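You operate a simulated robot arm through the tools that you are given. There is no shell and no other tool.

You run a simulated robot arm. Do the job below in one go: nothing can be reset, and whatever is moved stays where it is left.

Task
Check the black gauge at 6 bar on the gauge checker and sort it: OK or REDO.
Fine: plug it into the test port, TEST lever fully open and left so, wind the black knob till the square gauge shows 6, wind right back, then stand it on OK if the two read the same, else on REDO; leave the other gauges alone.

It is judged by the outcome, as a careful person would: the job done as asked, and still so three seconds after it is handed in. It fails if anything else is knocked over, pushed out of place, dropped, spilled or broken.

Robot
A 6-joint arm with a fingered hand, fixed in place. Base frame: the origin is on the floor under the middle of its stand, x ahead of it, y to its left, z up. Readings come in m, rad, newtons and seconds.
With the tool pointing down near the work surface it reaches from about 0.3 to 0.7 m from the base axis. Its first joint turns from -2.897 to 2.897 rad. Payload 4 kg.
The tool frame sits at the grasp point between the pads (the TCP): z along the fingers, y along the line on which they close. The tips reach 0.022 m beyond it. The gripper opens to 0.112 m; its body begins 0.06 m behind the TCP. The gripper is a hand of 4 fingers: y runs from the thumb to the fingers, the wrist lies at [0, 0, -0.218] in the tool frame.
Orientation is that of the tool frame in the base frame, as a unit quaternion [w, x, y, z]. With the fingers straight down and closing along the base's y, the tool's x points along the base's -x, its y along +y and its z along -z.

Tools
- The arm moves only by the tool drive_tool. Its argument "increments" is a list of rows, each an object (a shift or turn left out is 0) with "rot": the turn, a rotation vector about the tool's x, y, z in rad, a list of three; "travel": the shift along the tool's x, y, z in m, a list of three. In form: [{"rot": [ax, ay, az], "travel": [dx, dy, dz]}, ...]. A call has 1 to 20 rows; each row is the pose to reach, as a shift and turn from the pose commanded when the call began, along the tool's axes at that moment. A row lasts 0.2 s, in which the tool goes at most 0.05 m and 0.15 rad; a call with a longer step from one row to the next is refused whole. A pose out of reach is approached as far as the arm can. The call stops where the force on the tool passes 40 N (or 10 N more than at its start, if that is more) or the arm is blocked; 0.2 s more then pass. In this call time passes only in rows, and 0.2 s behind the last. It gives the time, the measured TCP pose, the force on the tool (base axes), the opening and the grip force at its end, in the units of the frame above (readings bear some noise), with the torque about the TCP (base axes, N m) and any sound that the robot's microphone picked up.
- Cameras (640 x 400 px; columns grow to the right, rows downward): "scene" is fixed at [0.2204, 0.5026, 1.4701]; the picture's right is [-0.72, -0.69, 0.00], its down [-0.60, 0.63, -0.49] and it looks along [0.34, -0.35, -0.87] (base axes); focal length 337 px, centre (320, 200). "wrist" rides on the gripper at [0.069, 0.004, -0.083] in the tool frame; the picture's right is [-0.06, 1.00, 0.00], its down [-0.77, -0.05, -0.64] and it looks along [-0.64, -0.04, 0.77] (tool axes); focal length 243 px, centre (320, 200). There is no depth. A picture from a camera that has moved, and an enlarged one, comes with that camera's place and axes in the base frame and with its lens.
- grab_frame(camera): a new picture of that camera. It takes no simulated time.
- move_fingers(finger1, finger2, finger3, thumb_bend): sets how far each is bent, from 0 (flat) to 1 (curled in); at 0.3 the hand is open as for a grip, at 0.7 the pads meet at the TCP. One left out holds its place. A second passes; each finger stops where it meets its share of the squeeze, and holds until it gets a number again. It is the only way to open and close the hand. It gives what a move gives, with no picture; readings hold the bend of each and the force on the fingers (four entries, about 0 where the hand has none), thumb and palm.
- close_up(camera, box): a new picture of the part [left, top, right, bottom] of that camera's present view, enlarged. It takes no simulated time.
- sign_off(): hands the job in; it is judged then, once.

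Places have to be worked out from the pictures, the camera data and where the tool is seen. Open the gripper and draw the arm clear of the work before you hand the job in, unless the task says otherwise.

The tools are called after "Request:" as a command line: name --argument value ..., lists and objects as JSON in quotes. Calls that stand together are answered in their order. drive_tool: Moves the arm, as the interface text tells. Its arguments: {"type":"object","properties":{"increments":{"type":"array"}},"required":["increments"]} The other tools are called the same way: move_fingers (finger1, finger2, finger3, thumb_bend) moves the fingers one by one; grab_frame (camera) takes a picture; close_up (camera, box) takes an enlarged picture of a part of a camera's view; sign_off () hands the job in.

At the start:

```text
time_s: 0.0
tcp_pos: [0.2346, 0.2946, 1.1791]
tool_rot: [0.0, 0.0, 1.0, 0.0]
ft_force: [-0.3, 0.7, -0.4]
ft_torque: [0.0, -0.04, 0.02]
opening: 0.1118
finger_force: 0.1
shape: jaw
bend: [0.3, 0.3, 0.3, 0.3]
finger forces: [0.1, 0.0, 0.1, 0.1, 0.1, 0.0]
```

scene: 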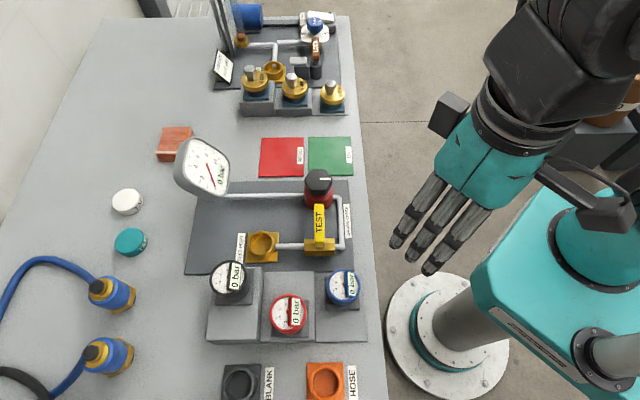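
wrist: 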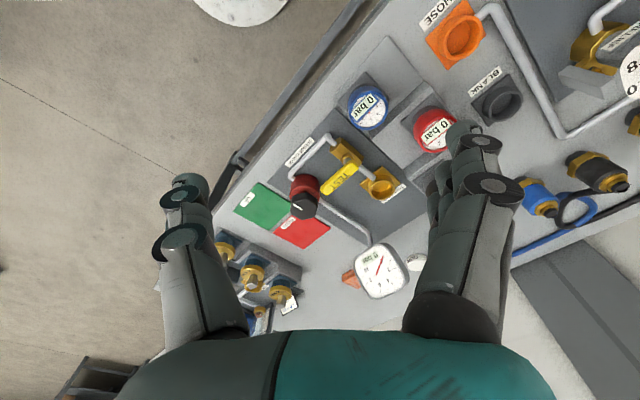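

I start by looking closer at the work area to find the black gauge, test port, lever and knob.

Request:
close_up --camera "scene" --box '[170, 120, 390, 260]'

Request:
close_up --camera "scene" --box '[180, 220, 400, 360]'

Request:
close_up --camera "wrist" --box '[220, 60, 480, 320]'

```text
2.86 times, centred on (280, 190) of scene
camera zoom: at [0.2204, 0.5026, 1.4701], right [-0.72, -0.69, 0.0], down [-0.6, 0.63, -0.49], along [0.34, -0.35, -0.87], focal length 964 px, centre (434, 229)
```

zoom: 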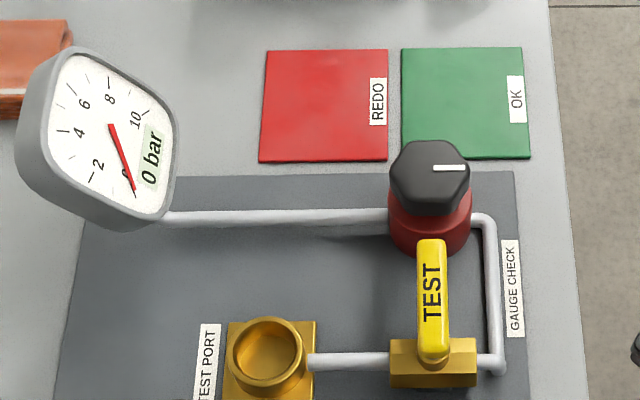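

```text
2.86 times, centred on (290, 290) of scene
camera zoom: at [0.2204, 0.5026, 1.4701], right [-0.72, -0.69, 0.0], down [-0.6, 0.63, -0.49], along [0.34, -0.35, -0.87], focal length 964 px, centre (406, -57)
```

zoom: 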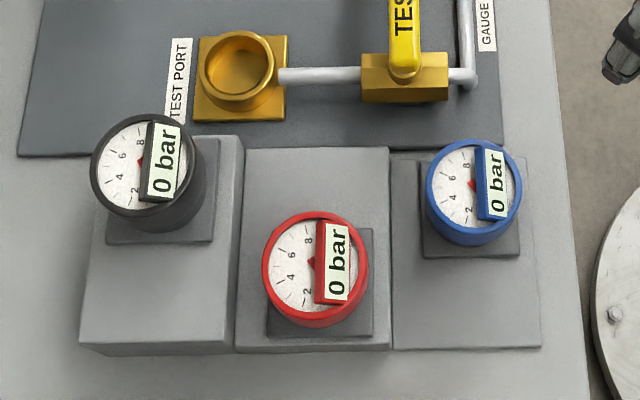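

```text
1.54 times, centred on (350, 190) of wrist
camera zoom: at [0.1652, 0.2978, 1.2626], right [0.06, 1.0, 0.0], down [0.77, -0.05, 0.64], along [0.64, -0.04, -0.77], focal length 373 px, centre (274, 215)
```

zoom: 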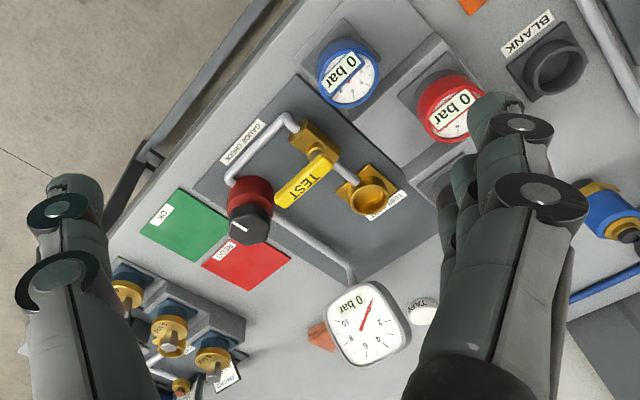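

Triangulating the two pictures puts the port rim near (0.470, 0.408, 0.857), the knob top near (0.473, 0.246, 0.903) and the table near z 0.80. The table axis is yawed about 44°. I'll turn the hand to match and go over the black gauge, high up, for a closer look.

Request:
drive_tool --increments '[{"rot": [0, 0, -0.127], "travel": [-0.018, 0.017, 0.013]}, {"rot": [0, 0, -0.254], "travel": [-0.036, 0.034, 0.026]}, {"rot": [0, 0, -0.381], "travel": [-0.054, 0.051, 0.039]}, {"rot": [0, 0, -0.508], "travel": [-0.072, 0.068, 0.052]}, {"rot": [0, 0, -0.635], "travel": [-0.09, 0.085, 0.065]}, {"rot": [0, 0, -0.764], "travel": [-0.108, 0.103, 0.079]}]'

Request:
grab_frame --camera "wrist"

Request:
grab_frame --camera "scene"

```text
time_s: 1.4
tcp_pos: [0.3418, 0.3983, 1.0986]
tool_rot: [0.0, -0.374, 0.928, 0.0]
ft_force: [0.8, -0.2, 0.1]
ft_torque: [0.0, -0.02, 0.0]
opening: 0.1118
finger_force: 0.0
shape: jaw
bend: [0.3, 0.3, 0.3, 0.3]
finger forces: [0.0, 0.0, 0.0, 0.0, 0.1, 0.1]
```

```text
taken
camera wrist: at [0.2891, 0.3513, 1.1815], right [-0.65, 0.76, 0.0], down [0.59, 0.5, 0.64], along [0.49, 0.41, -0.77], focal length 243 px, centre (320, 200)
```

wrist: 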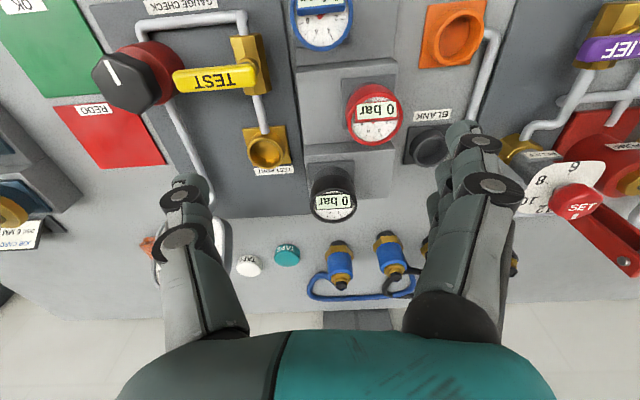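

```text
taken
```

scene: 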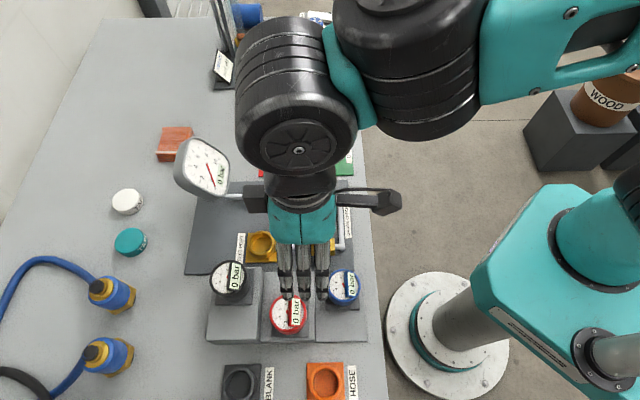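

The view is clear. I enlarge the black gauge, the port, and the lever.

Request:
close_up --camera "wrist" --box '[220, 100, 420, 225]'

Request:
close_up --camera "wrist" --box '[80, 0, 320, 150]'

Request:
close_up --camera "scene" --box '[180, 210, 300, 285]'

```text
3.20 times, centred on (320, 162) of wrist
camera zoom: at [0.2891, 0.3513, 1.1815], right [-0.65, 0.76, 0.0], down [0.59, 0.5, 0.64], along [0.49, 0.41, -0.77], focal length 776 px, centre (320, 320)
```

zoom: 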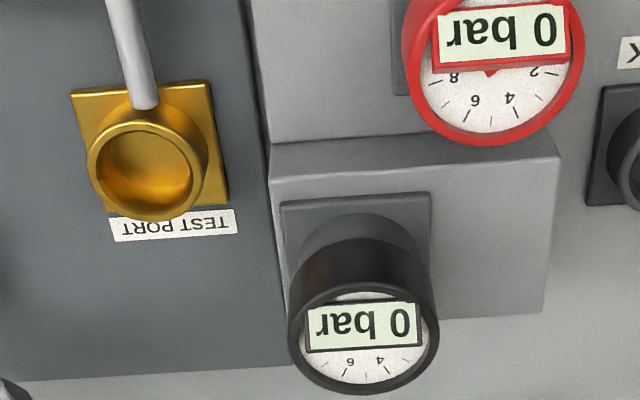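

```text
2.67 times, centred on (200, 75) of wrist
camera zoom: at [0.2891, 0.3513, 1.1815], right [-0.65, 0.76, 0.0], down [0.59, 0.5, 0.64], along [0.49, 0.41, -0.77], focal length 647 px, centre (640, 533)
```

zoom: 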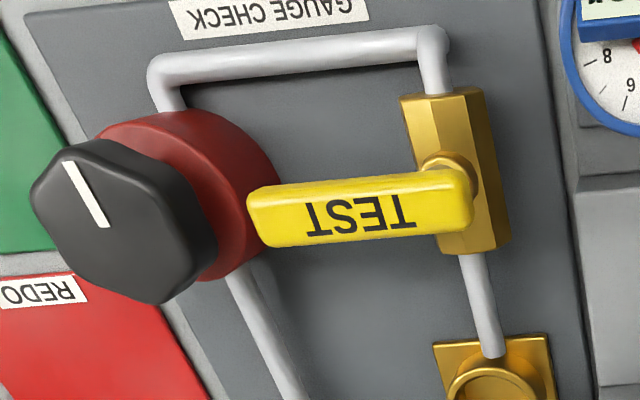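

```text
5.33 times, centred on (240, 248) of scene
camera zoom: at [0.2204, 0.5026, 1.4701], right [-0.72, -0.69, 0.0], down [-0.6, 0.63, -0.49], along [0.34, -0.35, -0.87], focal length 1799 px, centre (747, -53)
```

zoom: 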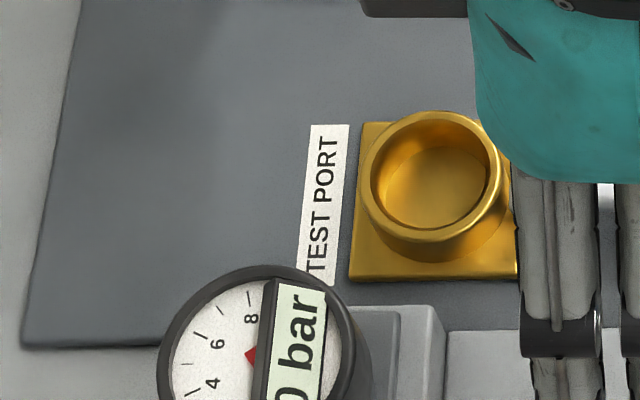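

The gauge body looks about 0.059 m across with a short stem in its socket, and the port's bore is about 0.044 m. I check the hand's shape and the square gauge for clearance before going lower.

Request:
close_up --camera "scene" --box '[230, 150, 420, 310]'

Request:
drive_tool --increments '[{"travel": [-0.02, -0.04, 0.01]}, {"travel": [-0.04, -0.08, 0.02]}, {"travel": [-0.06, -0.11, 0.03]}]'

Request:
grab_frame --camera "wrist"

```text
2.50 times, centred on (325, 230) of scene
camera zoom: at [0.2204, 0.5026, 1.4701], right [-0.72, -0.69, 0.0], down [-0.6, 0.63, -0.49], along [0.34, -0.35, -0.87], focal length 843 px, centre (308, 125)
```

zoom: 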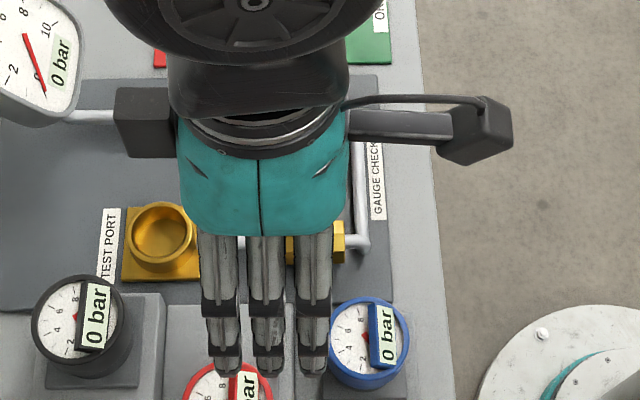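

```text
time_s: 2.2
tcp_pos: [0.4613, 0.3614, 1.072]
tool_rot: [-0.001, -0.373, 0.928, 0.0]
ft_force: [-1.4, -0.2, 0.9]
ft_torque: [-0.03, -0.03, 0.01]
opening: 0.1117
finger_force: 0.1
shape: jaw
bend: [0.3, 0.3, 0.3, 0.3]
finger forces: [0.1, 0.0, 0.0, 0.1, 0.1, 0.0]
```

```text
taken
camera wrist: at [0.408, 0.3146, 1.1544], right [-0.64, 0.76, 0.0], down [0.59, 0.49, 0.64], along [0.49, 0.41, -0.77], focal length 243 px, centre (320, 200)
```

wrist: 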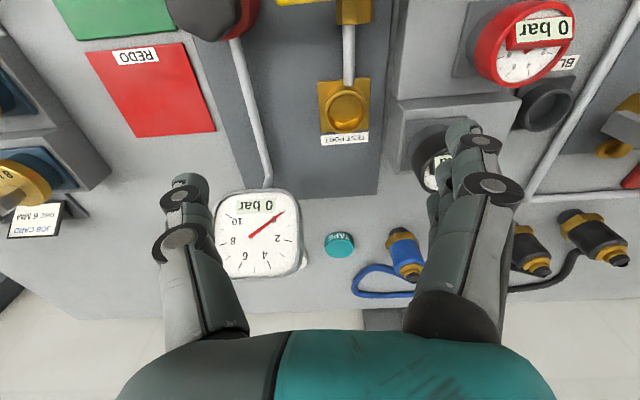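

The square gauge's near corner comes out near a≈0.667 (table frame), so it is close to where the palm would be at the port. I take an enlarged view of the port and the gauges here to refine the positions.

Request:
close_up --camera "wrist" --box '[290, 60, 450, 160]'

Request:
close_up --camera "wrist" --box '[180, 160, 340, 290]'

Request:
close_up --camera "scene" --box '[180, 225, 300, 300]'

```text
4.00 times, centred on (370, 110) of wrist
camera zoom: at [0.408, 0.3146, 1.1544], right [-0.64, 0.76, 0.0], down [0.59, 0.49, 0.64], along [0.49, 0.41, -0.77], focal length 970 px, centre (120, 560)
```

zoom: 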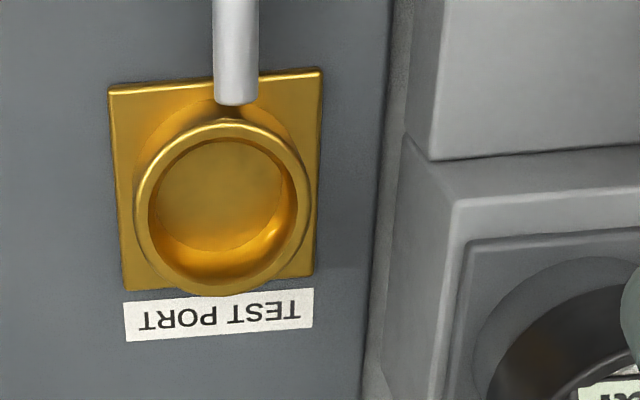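

```text
3.08 times, centred on (260, 225) of wrist
camera zoom: at [0.408, 0.3146, 1.1544], right [-0.64, 0.76, 0.0], down [0.59, 0.49, 0.64], along [0.49, 0.41, -0.77], focal length 746 px, centre (505, 123)
```

zoom: 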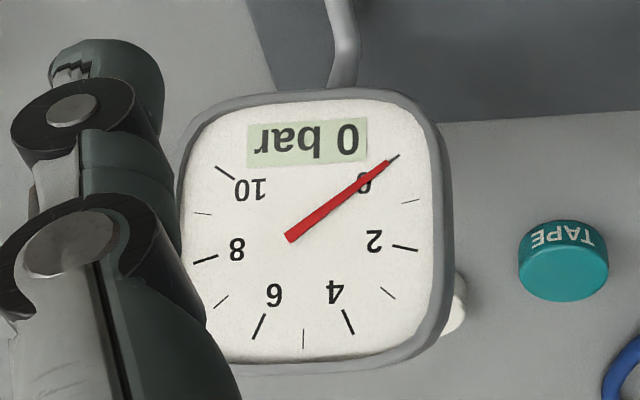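

```text
5.33 times, centred on (240, 262) of scene
camera zoom: at [0.2204, 0.5026, 1.4701], right [-0.72, -0.69, 0.0], down [-0.6, 0.63, -0.49], along [0.34, -0.35, -0.87], focal length 1799 px, centre (747, -133)
```

zoom: 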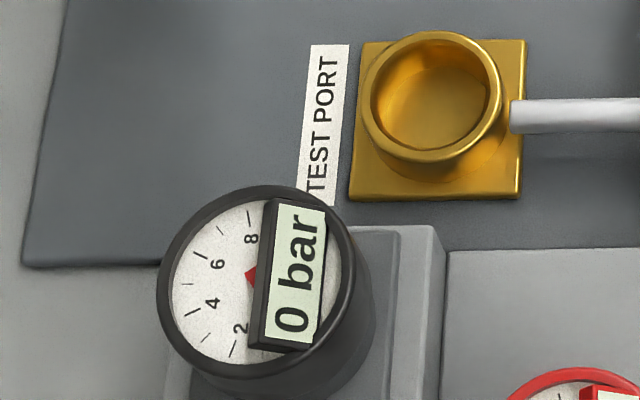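

Wrist views 1 and 2 put the port rim at about a=0.613, b=-0.033, z=0.88. I move over the black gauge, still above it, for a closer look.

Request:
drive_tool --increments '[{"travel": [-0.006, 0.04, 0.014]}, {"travel": [-0.012, 0.08, 0.028]}, {"travel": [-0.017, 0.117, 0.042]}]'

Request:
grab_frame --camera "wrist"

Request:
close_up --camera "wrist" --box '[200, 100, 440, 250]'

```text
time_s: 3.0
tcp_pos: [0.3884, 0.4543, 1.0303]
tool_rot: [-0.001, -0.372, 0.928, 0.0]
ft_force: [-0.7, 0.3, 0.9]
ft_torque: [0.01, -0.04, 0.0]
opening: 0.1118
finger_force: 0.1
shape: jaw
bend: [0.3, 0.3, 0.3, 0.3]
finger forces: [0.1, 0.0, 0.0, 0.1, 0.0, 0.0]
```

```text
taken
camera wrist: at [0.3364, 0.4077, 1.1121], right [-0.64, 0.77, 0.0], down [0.59, 0.49, 0.64], along [0.49, 0.41, -0.77], focal length 243 px, centre (320, 200)
```

wrist: 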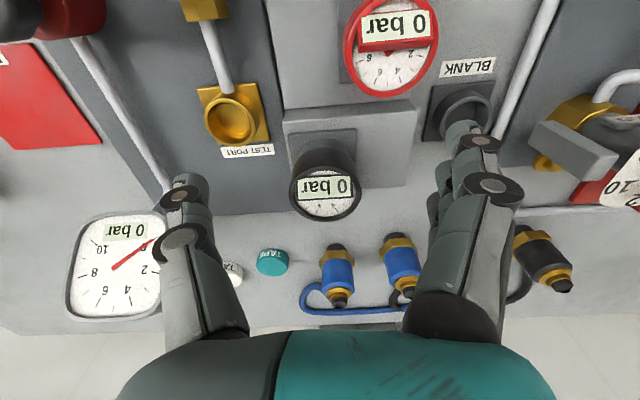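

```text
2.67 times, centred on (320, 175) of wrist
camera zoom: at [0.3364, 0.4077, 1.1121], right [-0.64, 0.77, 0.0], down [0.59, 0.49, 0.64], along [0.49, 0.41, -0.77], focal length 647 px, centre (320, 267)
```

zoom: 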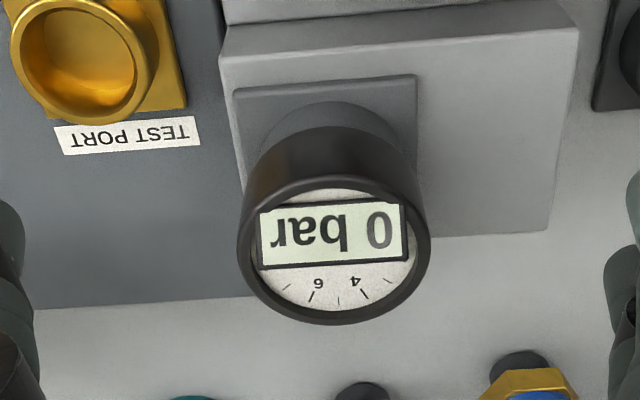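

The black gauge sits at about a=0.640, b=0.058, with its body from z≈0.942 to 0.967. If the hand closes along the a axis, thumb toward the base, it clears both the pedestal and the square gauge at the port, so I turn the hand 90° above the gauge.

Request:
drive_tool --increments '[{"rot": [0, 0, 0.143], "travel": [-0.005, 0, 0]}, {"rot": [0, 0, 0.286], "travel": [-0.01, 0, 0]}, {"rot": [0, 0, 0.429], "travel": [-0.015, 0, 0]}, {"rot": [0, 0, 0.572], "travel": [-0.02, 0, 0]}, {"rot": [0, 0, 0.715], "travel": [-0.025, 0, 0]}, {"rot": [0, 0, 0.858], "travel": [-0.03, 0, 0]}, {"rot": [0, 0, 1.001], "travel": [-0.035, 0, 0]}, {"rot": [0, 0, 1.144], "travel": [-0.04, 0, 0]}, {"rot": [0, 0, 1.287], "travel": [-0.045, 0, 0]}, {"rot": [0, 0, 1.43], "travel": [-0.045, 0, 0]}, {"rot": [0, 0, 1.571], "travel": [-0.045, 0, 0]}]'

Request:
grab_frame --camera "wrist"

Request:
grab_frame --camera "scene"

```text
time_s: 5.4
tcp_pos: [0.4245, 0.4859, 1.0277]
tool_rot: [0.0, 0.394, 0.919, 0.0]
ft_force: [-0.4, -0.5, -0.6]
ft_torque: [-0.05, -0.02, -0.02]
opening: 0.1117
finger_force: 0.1
shape: jaw
bend: [0.3, 0.3, 0.3, 0.3]
finger forces: [0.0, 0.0, 0.1, 0.0, 0.1, 0.0]
```

```text
taken
camera wrist: at [0.3806, 0.5389, 1.1116], right [0.77, 0.64, 0.0], down [0.49, -0.59, 0.64], along [0.41, -0.49, -0.77], focal length 243 px, centre (320, 200)
```

wrist: 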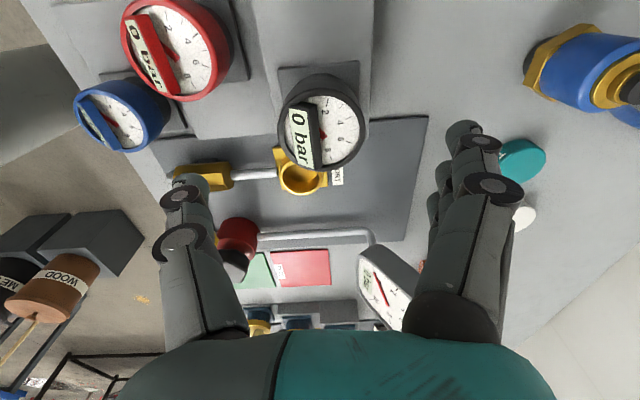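

```text
taken
```

scene: 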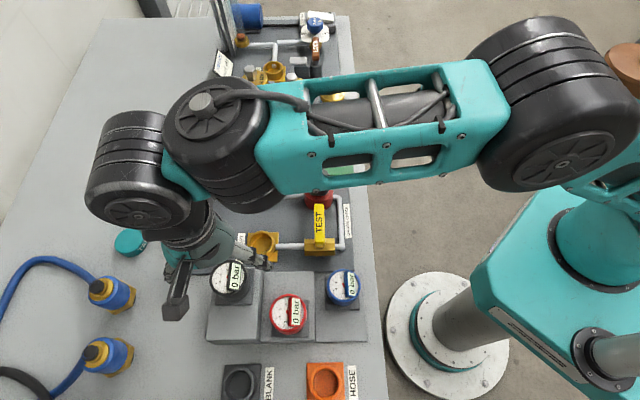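

The hand is turned and above the gauge. I zoom in for the gauge rim's exact place.

Request:
close_up --camera "wrist" --box '[240, 50, 400, 200]'

Request:
close_up --camera "wrist" --box '[150, 140, 350, 290]'

```text
2.67 times, centred on (320, 125) of wrist
camera zoom: at [0.3806, 0.5389, 1.1116], right [0.77, 0.64, 0.0], down [0.49, -0.59, 0.64], along [0.41, -0.49, -0.77], focal length 647 px, centre (320, 400)
```

zoom: 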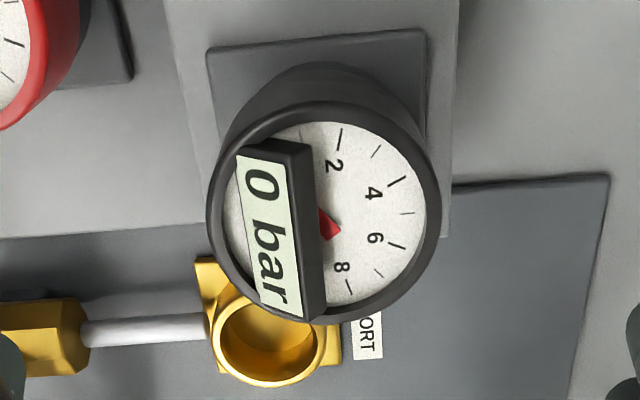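

```text
2.67 times, centred on (250, 215) of wrist
camera zoom: at [0.3806, 0.5389, 1.1116], right [0.77, 0.64, 0.0], down [0.49, -0.59, 0.64], along [0.41, -0.49, -0.77], focal length 647 px, centre (507, 160)
```

zoom: 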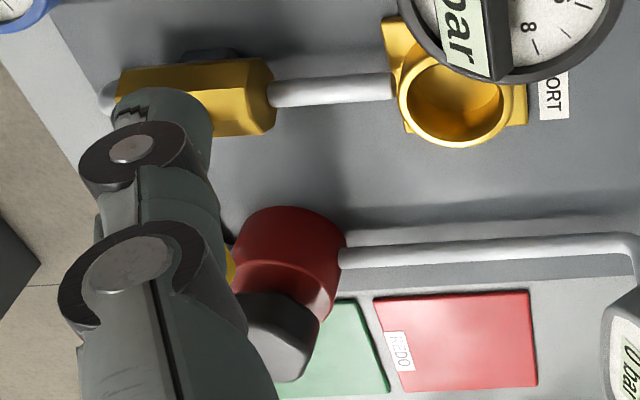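

The rim resolves to about a=0.645, b=0.058, top z≈0.960, diameter 0.057. I narrow the hand a little so the thumb stays clear of the red gauge before lowering.

Request:
move_fingers --finger1 0.4 --finger2 0.4 --finger3 0.4 --thumb_bend 0.4

Request:
drive_tool --increments '[{"travel": [0.002, 0.002, 0.02]}, {"travel": [0.002, 0.002, 0.035]}]'

Request:
grab_frame --camera "wrist"

Request:
close_up --camera "scene" --box '[140, 200, 300, 320]'

```text
time_s: 6.4
tcp_pos: [0.4258, 0.4872, 1.0282]
tool_rot: [0.0, 0.393, 0.919, 0.0]
ft_force: [0.5, -0.7, -0.5]
ft_torque: [0.01, -0.01, -0.02]
opening: 0.0865
finger_force: 0.1
shape: fingers
bend: [0.4, 0.4, 0.4, 0.4]
finger forces: [0.1, 0.0, 0.1, 0.1, 0.0, 0.0]
```

```text
time_s: 7.0
tcp_pos: [0.4256, 0.4884, 0.994]
tool_rot: [0.0, 0.392, 0.92, -0.001]
ft_force: [1.4, 0.3, -0.4]
ft_torque: [0.02, -0.03, -0.01]
opening: 0.0862
finger_force: 0.1
shape: fingers
bend: [0.4, 0.4, 0.4, 0.4]
finger forces: [0.0, 0.0, 0.0, 0.0, 0.0, 0.0]
```

```text
taken
camera wrist: at [0.3801, 0.5413, 1.0769], right [0.76, 0.64, 0.0], down [0.49, -0.59, 0.64], along [0.41, -0.49, -0.77], focal length 243 px, centre (320, 200)
```

wrist: 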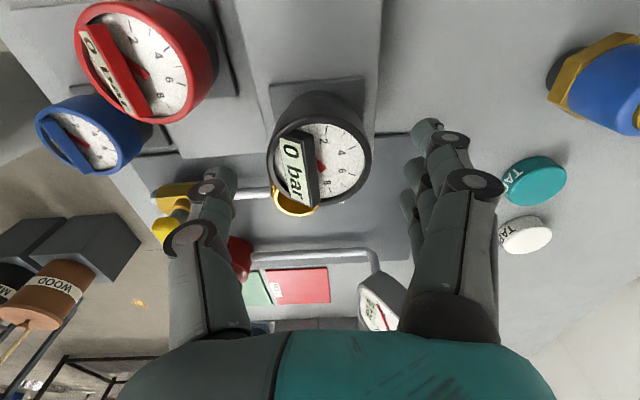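

```text
3.33 times, centred on (220, 260) of scene
camera zoom: at [0.2204, 0.5026, 1.4701], right [-0.72, -0.69, 0.0], down [-0.6, 0.63, -0.49], along [0.34, -0.35, -0.87], focal length 1124 px, centre (653, 0)
```

zoom: 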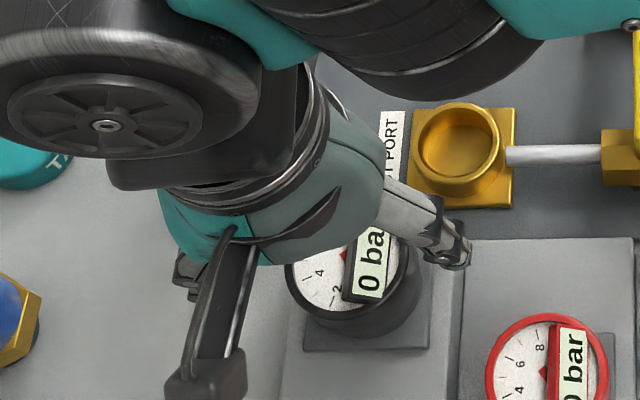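

The gauge is centred between thumb and fingers, with the TCP at a=0.645, b=0.057. I lower the TCP to z≈0.950, beside the gauge body.

Request:
drive_tool --increments '[{"travel": [0.001, 0, 0.015]}, {"travel": [0.001, 0, 0.03]}, {"travel": [0.001, 0, 0.043]}]'

Request:
grab_frame --camera "wrist"

Request:
close_up --camera "scene" --box '[180, 220, 300, 320]'

```text
time_s: 7.8
tcp_pos: [0.4253, 0.4916, 0.9509]
tool_rot: [0.0, 0.392, 0.92, 0.0]
ft_force: [0.3, -0.3, -0.2]
ft_torque: [0.01, 0.03, 0.01]
opening: 0.0866
finger_force: 0.0
shape: fingers
bend: [0.4, 0.4, 0.4, 0.4]
finger forces: [0.0, 0.0, 0.0, 0.0, 0.1, 0.0]
```

```text
taken
camera wrist: at [0.3801, 0.5433, 1.0332], right [0.76, 0.64, 0.0], down [0.49, -0.59, 0.64], along [0.41, -0.49, -0.77], focal length 243 px, centre (320, 200)
```

wrist: 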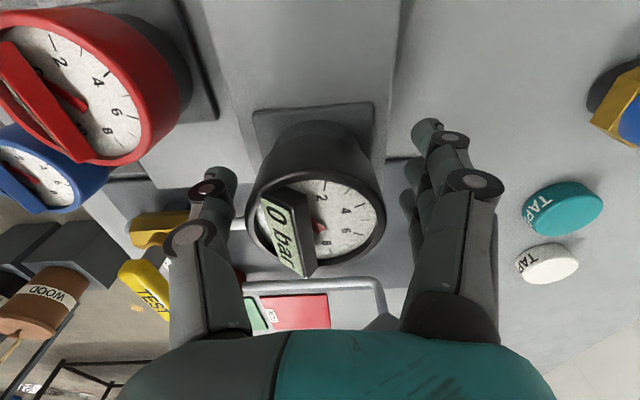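

```text
4.00 times, centred on (240, 270) of scene
camera zoom: at [0.2204, 0.5026, 1.4701], right [-0.72, -0.69, 0.0], down [-0.6, 0.63, -0.49], along [0.34, -0.35, -0.87], focal length 1349 px, centre (640, -80)
```

zoom: 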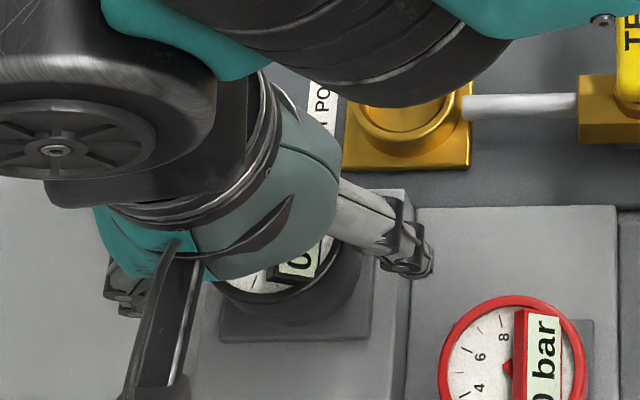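

The TCP is about 3 mm too far in both a and b relative to the gauge centre. I correct that and then close the hand.

Request:
drive_tool --increments '[{"travel": [-0.003, -0.003, 0.0]}]'

Request:
move_fingers --finger1 0.6 --finger2 0.6 --finger3 0.6 --thumb_bend 0.6

Request:
grab_frame --camera "wrist"

```text
time_s: 8.2
tcp_pos: [0.4241, 0.4869, 0.9509]
tool_rot: [0.0, 0.392, 0.92, 0.0]
ft_force: [0.1, 0.7, -0.6]
ft_torque: [0.0, 0.01, 0.02]
opening: 0.0862
finger_force: 0.1
shape: fingers
bend: [0.4, 0.4, 0.4, 0.4]
finger forces: [0.1, 0.0, 0.1, 0.0, 0.1, 0.0]
```

```text
time_s: 9.2
tcp_pos: [0.4252, 0.487, 0.9501]
tool_rot: [0.0, 0.392, 0.92, 0.0]
ft_force: [1.1, 2.1, -0.2]
ft_torque: [0.01, 0.01, -0.01]
opening: 0.0462
finger_force: 8.8
shape: fingers
bend: [0.56, 0.52, 0.57, 0.56]
finger forces: [2.7, 5.4, 2.0, 0.0, 8.1, 0.0]
```

```text
taken
camera wrist: at [0.3801, 0.539, 1.0333], right [0.76, 0.64, 0.0], down [0.49, -0.59, 0.64], along [0.41, -0.49, -0.77], focal length 243 px, centre (320, 200)
```

wrist: 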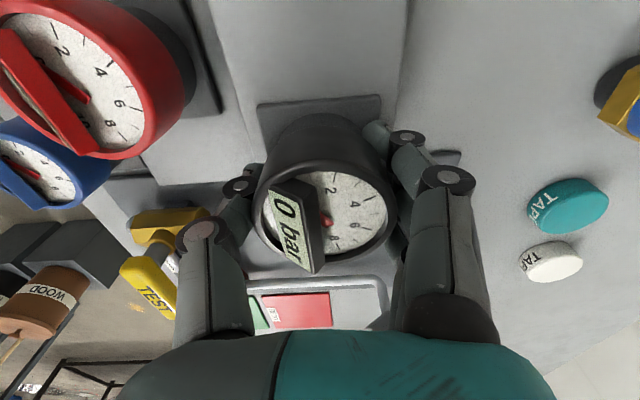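

All three fingers and the thumb touch the gauge, at about 8–9 N. I lift straight up slowly and check that it comes along.

Request:
drive_tool --increments '[{"travel": [0, 0, -0.008]}, {"travel": [0, 0, -0.018]}, {"travel": [0, 0, -0.03]}]'

Request:
grab_frame --camera "wrist"

Request:
close_up --camera "scene" --box '[180, 220, 300, 320]'

```text
time_s: 10.0
tcp_pos: [0.4268, 0.4857, 0.9796]
tool_rot: [0.0, 0.393, 0.92, -0.001]
ft_force: [0.2, -0.2, -1.4]
ft_torque: [0.01, 0.01, -0.03]
opening: 0.0458
finger_force: 8.8
shape: fingers
bend: [0.57, 0.53, 0.57, 0.56]
finger forces: [2.2, 4.8, 1.6, 0.0, 9.1, 0.1]
```

```text
taken
camera wrist: at [0.3807, 0.5385, 1.0637], right [0.76, 0.64, 0.0], down [0.49, -0.59, 0.64], along [0.41, -0.49, -0.77], focal length 243 px, centre (320, 200)
```

wrist: 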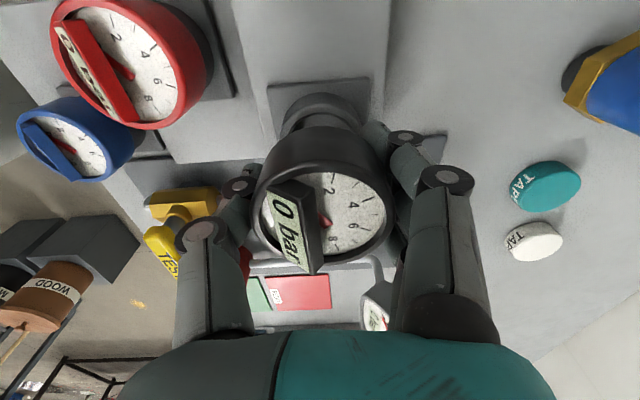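

```text
4.00 times, centred on (240, 270) of scene
camera zoom: at [0.2204, 0.5026, 1.4701], right [-0.72, -0.69, 0.0], down [-0.6, 0.63, -0.49], along [0.34, -0.35, -0.87], focal length 1349 px, centre (640, -80)
```

zoom: 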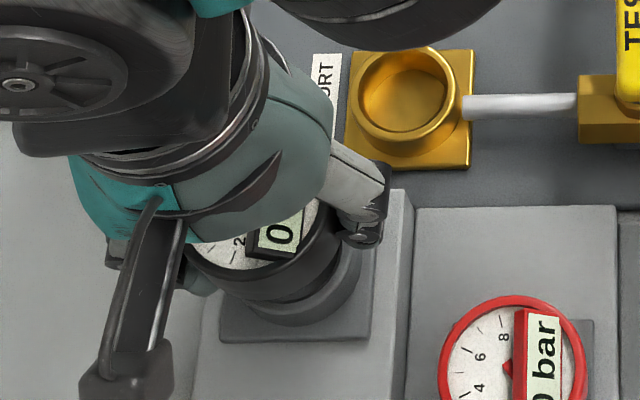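

The gauge has come up out of its socket and sits unchanged in the hand. I lift further so the stem clears.

Request:
drive_tool --increments '[{"travel": [0, 0, -0.02]}, {"travel": [0, 0, -0.04]}, {"travel": [0, 0, -0.05]}]'

Request:
grab_frame --camera "wrist"

Request:
close_up --camera "wrist" --box '[220, 60, 420, 280]'

Request:
close_up --camera "scene" --box '[180, 220, 300, 320]'

```text
time_s: 10.8
tcp_pos: [0.4256, 0.4878, 1.0304]
tool_rot: [-0.001, 0.392, 0.92, -0.001]
ft_force: [0.1, -0.4, -1.9]
ft_torque: [0.04, -0.03, 0.02]
opening: 0.0458
finger_force: 8.9
shape: fingers
bend: [0.57, 0.53, 0.57, 0.56]
finger forces: [2.4, 4.9, 1.6, 0.0, 8.8, 0.0]
```

```text
taken
camera wrist: at [0.3806, 0.5386, 1.1142], right [0.76, 0.64, 0.0], down [0.49, -0.59, 0.64], along [0.41, -0.49, -0.77], focal length 243 px, centre (320, 200)
```

wrist: 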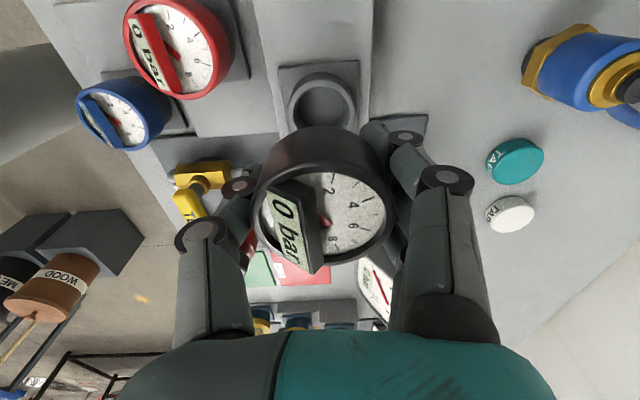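

```text
1.82 times, centred on (320, 170) of wrist
camera zoom: at [0.3806, 0.5386, 1.1142], right [0.76, 0.64, 0.0], down [0.49, -0.59, 0.64], along [0.41, -0.49, -0.77], focal length 441 px, centre (320, 254)
```

zoom: 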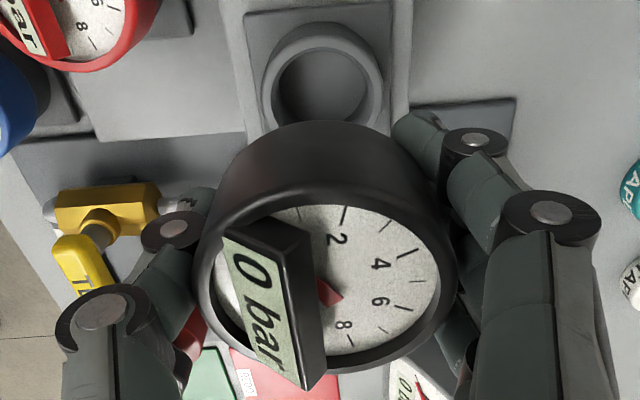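

```text
4.00 times, centred on (240, 270) of scene
camera zoom: at [0.2204, 0.5026, 1.4701], right [-0.72, -0.69, 0.0], down [-0.6, 0.63, -0.49], along [0.34, -0.35, -0.87], focal length 1349 px, centre (640, -80)
```

zoom: 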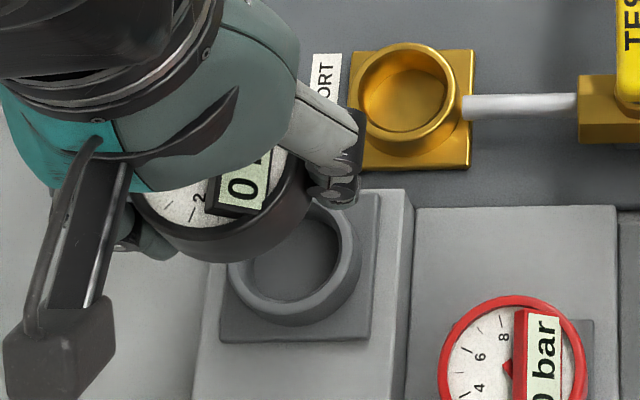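

The gauge is held upright and its empty socket shows below. I move at this height to above the port, going about -0.030 in a and -0.091 in b, and check the alignment there.

Request:
drive_tool --increments '[{"travel": [-0.03, -0.01, 0]}, {"travel": [-0.06, -0.02, 0]}, {"travel": [-0.091, -0.03, 0]}]'

Request:
grab_frame --camera "wrist"

Request:
close_up --camera "wrist" --box '[220, 20, 420, 280]'

Request:
grab_frame --camera "scene"

```text
time_s: 11.6
tcp_pos: [0.4639, 0.4015, 1.0303]
tool_rot: [0.0, 0.392, 0.92, 0.0]
ft_force: [-0.5, 0.7, -2.7]
ft_torque: [-0.01, 0.02, 0.03]
opening: 0.0458
finger_force: 9.2
shape: fingers
bend: [0.57, 0.53, 0.57, 0.56]
finger forces: [2.5, 4.8, 1.6, 0.0, 9.0, 0.0]
```

```text
taken
camera wrist: at [0.4196, 0.4536, 1.1131], right [0.76, 0.64, 0.0], down [0.49, -0.59, 0.64], along [0.41, -0.49, -0.77], focal length 243 px, centre (320, 200)
```

wrist: 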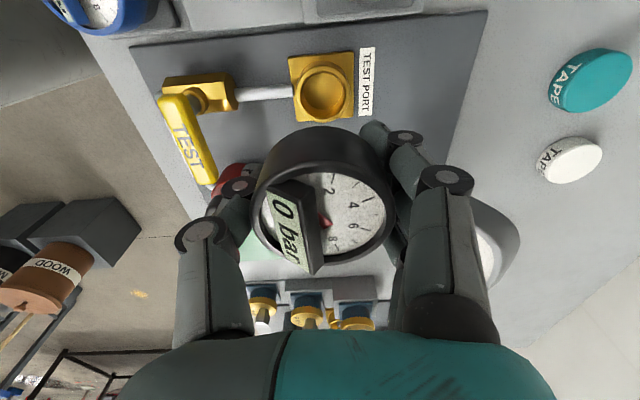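

```text
1.54 times, centred on (320, 150) of wrist
camera zoom: at [0.4196, 0.4536, 1.1131], right [0.76, 0.64, 0.0], down [0.49, -0.59, 0.64], along [0.41, -0.49, -0.77], focal length 373 px, centre (320, 277)
```

zoom: 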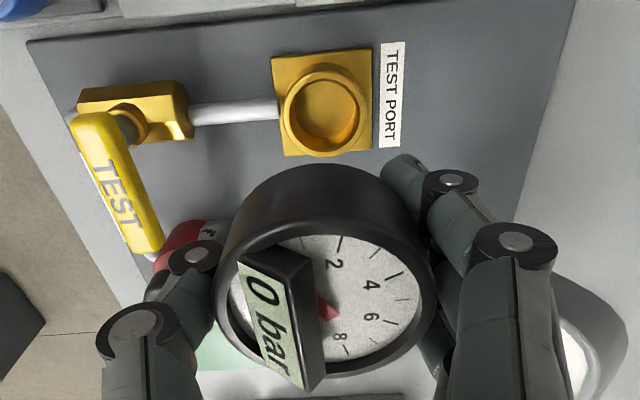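

```text
taken
```

scene: 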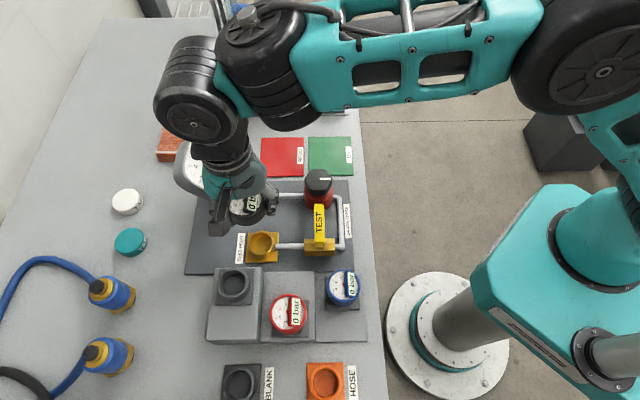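

Port and gauge axis agree to within about 1–2 mm laterally. I make that small shift and go down to TCP z≈0.945, short of contact.

Request:
drive_tool --increments '[{"travel": [0.001, 0.001, 0.02]}, {"travel": [0.001, 0.001, 0.045]}, {"travel": [0.001, 0.001, 0.07]}, {"travel": [0.001, 0.001, 0.085]}]'

Request:
grab_frame --camera "wrist"

Request:
close_up --camera "scene" --box '[170, 160, 330, 290]'

```text
time_s: 12.6
tcp_pos: [0.4657, 0.4003, 0.9446]
tool_rot: [0.0, 0.392, 0.92, 0.001]
ft_force: [0.4, 0.1, -1.9]
ft_torque: [0.01, -0.03, -0.01]
opening: 0.0457
finger_force: 8.2
shape: fingers
bend: [0.57, 0.53, 0.57, 0.56]
finger forces: [2.3, 4.8, 1.6, 0.0, 8.9, 0.1]
```

```text
taken
camera wrist: at [0.4208, 0.4534, 1.0277], right [0.76, 0.64, 0.0], down [0.49, -0.59, 0.64], along [0.41, -0.49, -0.77], focal length 243 px, centre (320, 200)
```

wrist: 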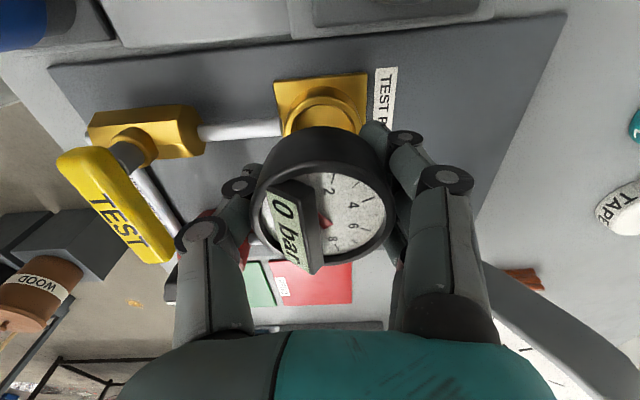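

```text
3.08 times, centred on (250, 225) of scene
camera zoom: at [0.2204, 0.5026, 1.4701], right [-0.72, -0.69, 0.0], down [-0.6, 0.63, -0.49], along [0.34, -0.35, -0.87], focal length 1038 px, centre (535, 123)
```

zoom: 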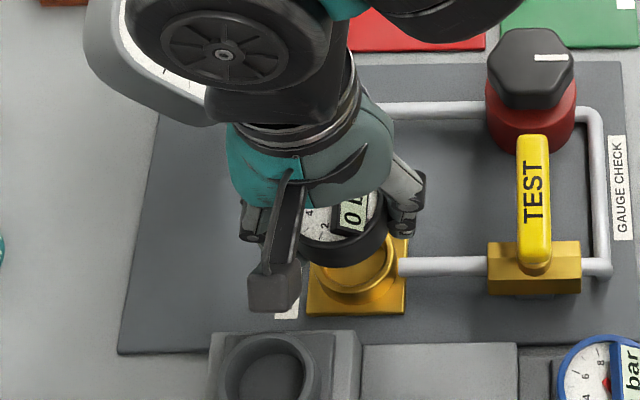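

Nothing touched. The gauge is above the port and the wrist housing is well clear of the square gauge. I go down in small steps, watching the force.

Request:
drive_tool --increments '[{"travel": [0, 0, 0.005]}, {"travel": [0, 0, 0.01]}, {"travel": [0, 0, 0.015]}]'

Request:
grab_frame --camera "wrist"

Request:
close_up --camera "scene" --box '[210, 190, 310, 280]'

```text
time_s: 13.4
tcp_pos: [0.4659, 0.4027, 0.9307]
tool_rot: [0.0, 0.392, 0.92, 0.0]
ft_force: [0.7, -0.8, -1.6]
ft_torque: [0.0, 0.0, 0.02]
opening: 0.0457
finger_force: 9.2
shape: fingers
bend: [0.57, 0.53, 0.57, 0.56]
finger forces: [2.5, 4.8, 1.6, 0.0, 8.8, 0.1]
```

```text
taken
camera wrist: at [0.4208, 0.4536, 1.0132], right [0.76, 0.64, 0.0], down [0.49, -0.59, 0.64], along [0.41, -0.49, -0.77], focal length 243 px, centre (320, 200)
```

wrist: 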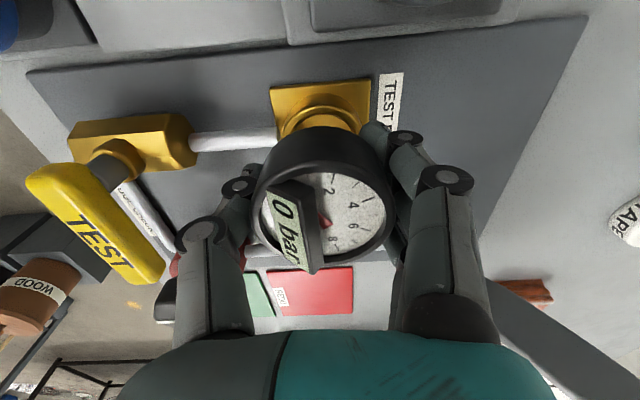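

```text
4.44 times, centred on (260, 235) of scene
camera zoom: at [0.2204, 0.5026, 1.4701], right [-0.72, -0.69, 0.0], down [-0.6, 0.63, -0.49], along [0.34, -0.35, -0.87], focal length 1499 px, centre (587, 44)
```

zoom: 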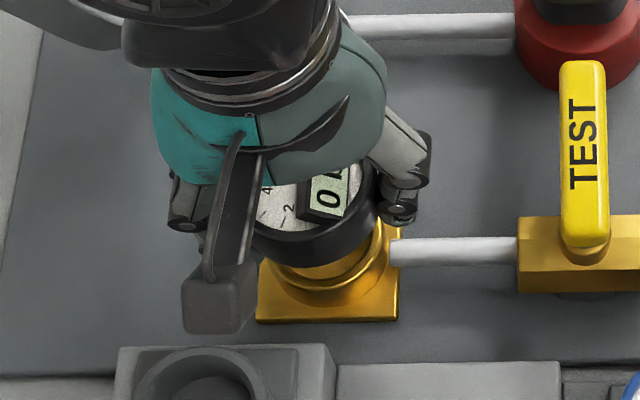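

Still no contact, and it stays centred in a. I continue down in fine steps.

Request:
drive_tool --increments '[{"travel": [0, 0, 0.004]}, {"travel": [0, 0, 0.008]}]'

Request:
close_up --camera "scene" --box '[210, 190, 310, 280]'

Request:
close_up --camera "wrist" --box '[220, 60, 420, 260]'

```text
time_s: 14.0
tcp_pos: [0.466, 0.4017, 0.9228]
tool_rot: [-0.001, 0.393, 0.92, 0.0]
ft_force: [-0.3, 0.5, -1.8]
ft_torque: [0.04, 0.0, 0.0]
opening: 0.0456
finger_force: 9.1
shape: fingers
bend: [0.57, 0.53, 0.57, 0.56]
finger forces: [2.5, 4.7, 1.6, 0.1, 8.8, 0.0]
```

```text
4.44 times, centred on (260, 235) of scene
camera zoom: at [0.2204, 0.5026, 1.4701], right [-0.72, -0.69, 0.0], down [-0.6, 0.63, -0.49], along [0.34, -0.35, -0.87], focal length 1499 px, centre (587, 44)
```

zoom: 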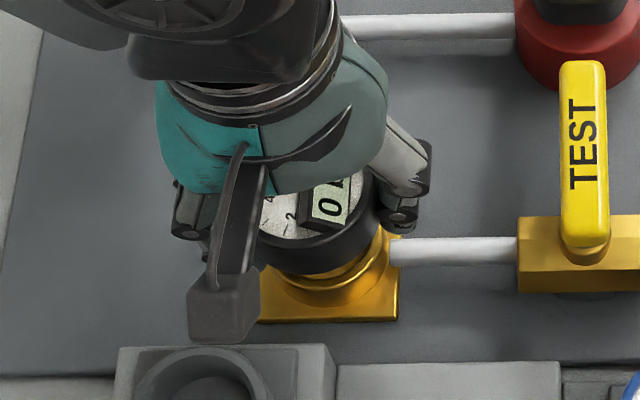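

```text
2.00 times, centred on (320, 160) of wrist
camera zoom: at [0.4212, 0.4539, 1.0053], right [0.76, 0.64, 0.0], down [0.49, -0.59, 0.64], along [0.41, -0.49, -0.77], focal length 485 px, centre (320, 280)
```

zoom: 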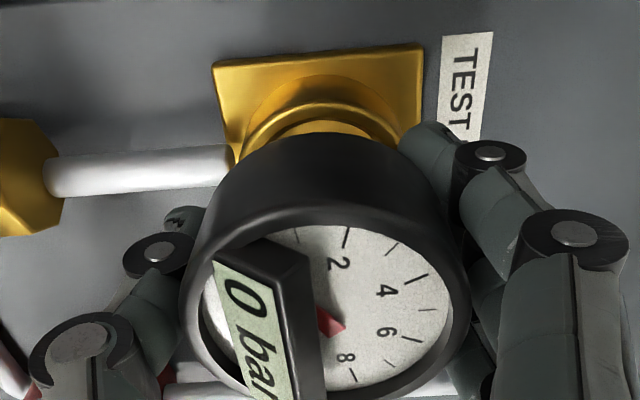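

No contact force yet at TCP z≈0.923. I take a precise look at the gauge's rim in the hand to compare its axis with the port's.

Request:
close_up --camera "wrist" --box '[235, 170, 415, 282]'

Request:
close_up --camera "wrist" --box '[250, 70, 410, 170]'

```text
3.56 times, centred on (325, 226) of wrist
camera zoom: at [0.4212, 0.4539, 1.0053], right [0.76, 0.64, 0.0], down [0.49, -0.59, 0.64], along [0.41, -0.49, -0.77], focal length 863 px, centre (302, 108)
```

zoom: 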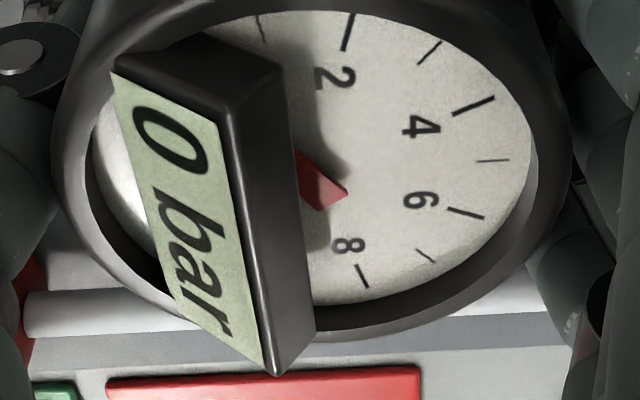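

```text
4.00 times, centred on (330, 120) of wrist
camera zoom: at [0.4212, 0.4539, 1.0053], right [0.76, 0.64, 0.0], down [0.49, -0.59, 0.64], along [0.41, -0.49, -0.77], focal length 970 px, centre (280, 520)
```

zoom: 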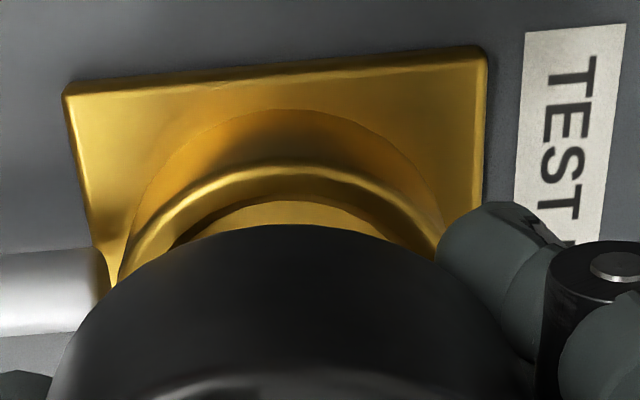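

The gauge axis and port axis agree to about 1–1.5 mm, with the body bottom near z 0.911 and the rim near 0.881. I nudge 1 mm in -b and keep descending in small steps.

Request:
drive_tool --increments '[{"travel": [-0.001, 0, 0.004]}, {"travel": [-0.001, 0, 0.008]}]'

Request:
drive_tool --increments '[{"travel": [0, 0, 0.004]}, {"travel": [0, 0, 0.007]}]'

Request:
close_up --camera "wrist" --box '[220, 60, 420, 260]'

```text
time_s: 14.6
tcp_pos: [0.4669, 0.401, 0.9147]
tool_rot: [0.0, 0.392, 0.92, 0.0]
ft_force: [-0.4, 0.9, -2.0]
ft_torque: [-0.02, 0.02, 0.01]
opening: 0.0457
finger_force: 8.5
shape: fingers
bend: [0.57, 0.53, 0.57, 0.56]
finger forces: [2.3, 4.7, 1.6, 0.0, 8.8, 0.0]
```

```text
time_s: 15.2
tcp_pos: [0.4669, 0.3992, 0.9079]
tool_rot: [0.0, 0.393, 0.92, 0.0]
ft_force: [0.1, 0.6, -1.7]
ft_torque: [0.0, 0.02, 0.0]
opening: 0.0455
finger_force: 9.2
shape: fingers
bend: [0.57, 0.53, 0.57, 0.56]
finger forces: [2.6, 4.9, 1.6, 0.0, 8.9, 0.0]
```

```text
2.00 times, centred on (320, 160) of wrist
camera zoom: at [0.4222, 0.4523, 0.9908], right [0.76, 0.64, 0.0], down [0.49, -0.59, 0.64], along [0.41, -0.49, -0.77], focal length 485 px, centre (320, 280)
```

zoom: 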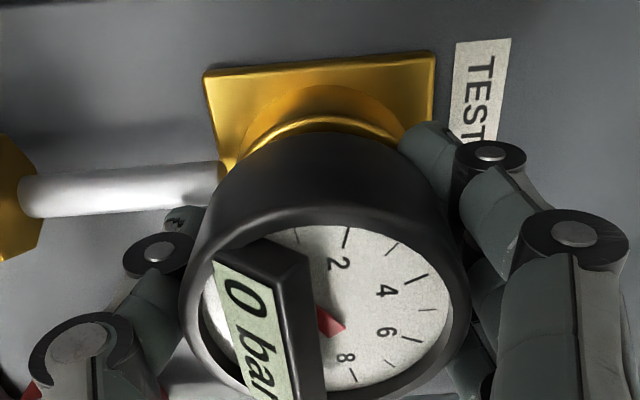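

No contact yet and the rim is sliding evenly under the body. I continue down.

Request:
drive_tool --increments '[{"travel": [0, 0, 0.003]}, {"travel": [0, 0, 0.006]}]'

Request:
drive_tool --increments '[{"travel": [0, 0, 0.002]}, {"travel": [0, 0, 0.004]}]'

Request:
close_up --camera "wrist" --box '[220, 60, 420, 260]'

Request:
close_up --camera "scene" --box '[210, 190, 310, 280]'

```text
time_s: 15.8
tcp_pos: [0.4671, 0.4009, 0.9026]
tool_rot: [0.0, 0.392, 0.92, 0.001]
ft_force: [1.8, 4.6, 0.7]
ft_torque: [0.16, -0.08, 0.03]
opening: 0.0459
finger_force: 9.9
shape: fingers
bend: [0.56, 0.53, 0.57, 0.56]
finger forces: [4.5, 6.2, 2.5, 0.1, 6.9, 0.1]
```

```text
time_s: 16.4
tcp_pos: [0.4666, 0.4007, 0.8979]
tool_rot: [0.001, 0.393, 0.92, 0.0]
ft_force: [1.4, 6.2, 2.1]
ft_torque: [0.17, -0.02, 0.05]
opening: 0.0462
finger_force: 10.1
shape: fingers
bend: [0.56, 0.53, 0.57, 0.57]
finger forces: [5.2, 6.0, 2.3, 0.1, 6.7, 0.0]
```

```text
2.00 times, centred on (320, 160) of wrist
camera zoom: at [0.422, 0.4525, 0.9809], right [0.76, 0.64, 0.0], down [0.49, -0.59, 0.64], along [0.41, -0.49, -0.77], focal length 485 px, centre (320, 280)
```

zoom: 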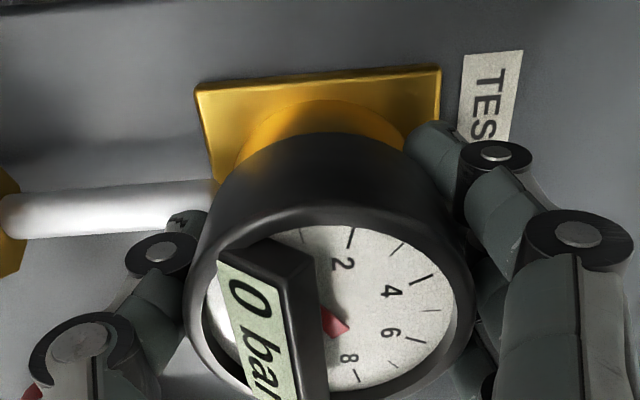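

```text
4.44 times, centred on (260, 235) of scene
camera zoom: at [0.2204, 0.5026, 1.4701], right [-0.72, -0.69, 0.0], down [-0.6, 0.63, -0.49], along [0.34, -0.35, -0.87], focal length 1499 px, centre (587, 44)
```

zoom: 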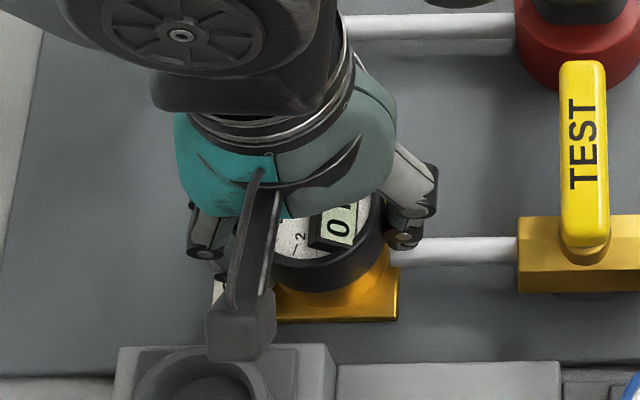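

Contact: the port pushes the stem toward +a (about 5 N) and +b (about 3.5 N), with only about 4 N upward, so the stem is entering slightly off-centre. I shift 1.5 mm toward +a and +b to relieve it and continue gently.

Request:
drive_tool --increments '[{"travel": [0.0013, 0.0015, 0.0]}]'

Request:
drive_tool --increments '[{"travel": [0, 0, 0.002]}, {"travel": [0, 0, 0.004]}]'

```text
time_s: 16.8
tcp_pos: [0.4668, 0.4014, 0.8976]
tool_rot: [0.0, 0.393, 0.92, -0.001]
ft_force: [1.2, 1.0, 0.2]
ft_torque: [0.04, 0.0, 0.0]
opening: 0.0455
finger_force: 9.2
shape: fingers
bend: [0.56, 0.53, 0.57, 0.57]
finger forces: [3.2, 5.1, 2.2, 0.1, 7.9, 0.0]
```

```text
time_s: 17.4
tcp_pos: [0.468, 0.4021, 0.894]
tool_rot: [0.0, 0.392, 0.92, 0.001]
ft_force: [-0.9, -1.2, 6.5]
ft_torque: [-0.02, 0.02, 0.03]
opening: 0.0451
finger_force: 9.0
shape: fingers
bend: [0.57, 0.54, 0.58, 0.57]
finger forces: [2.7, 4.1, 1.7, 0.1, 8.5, 0.0]
```

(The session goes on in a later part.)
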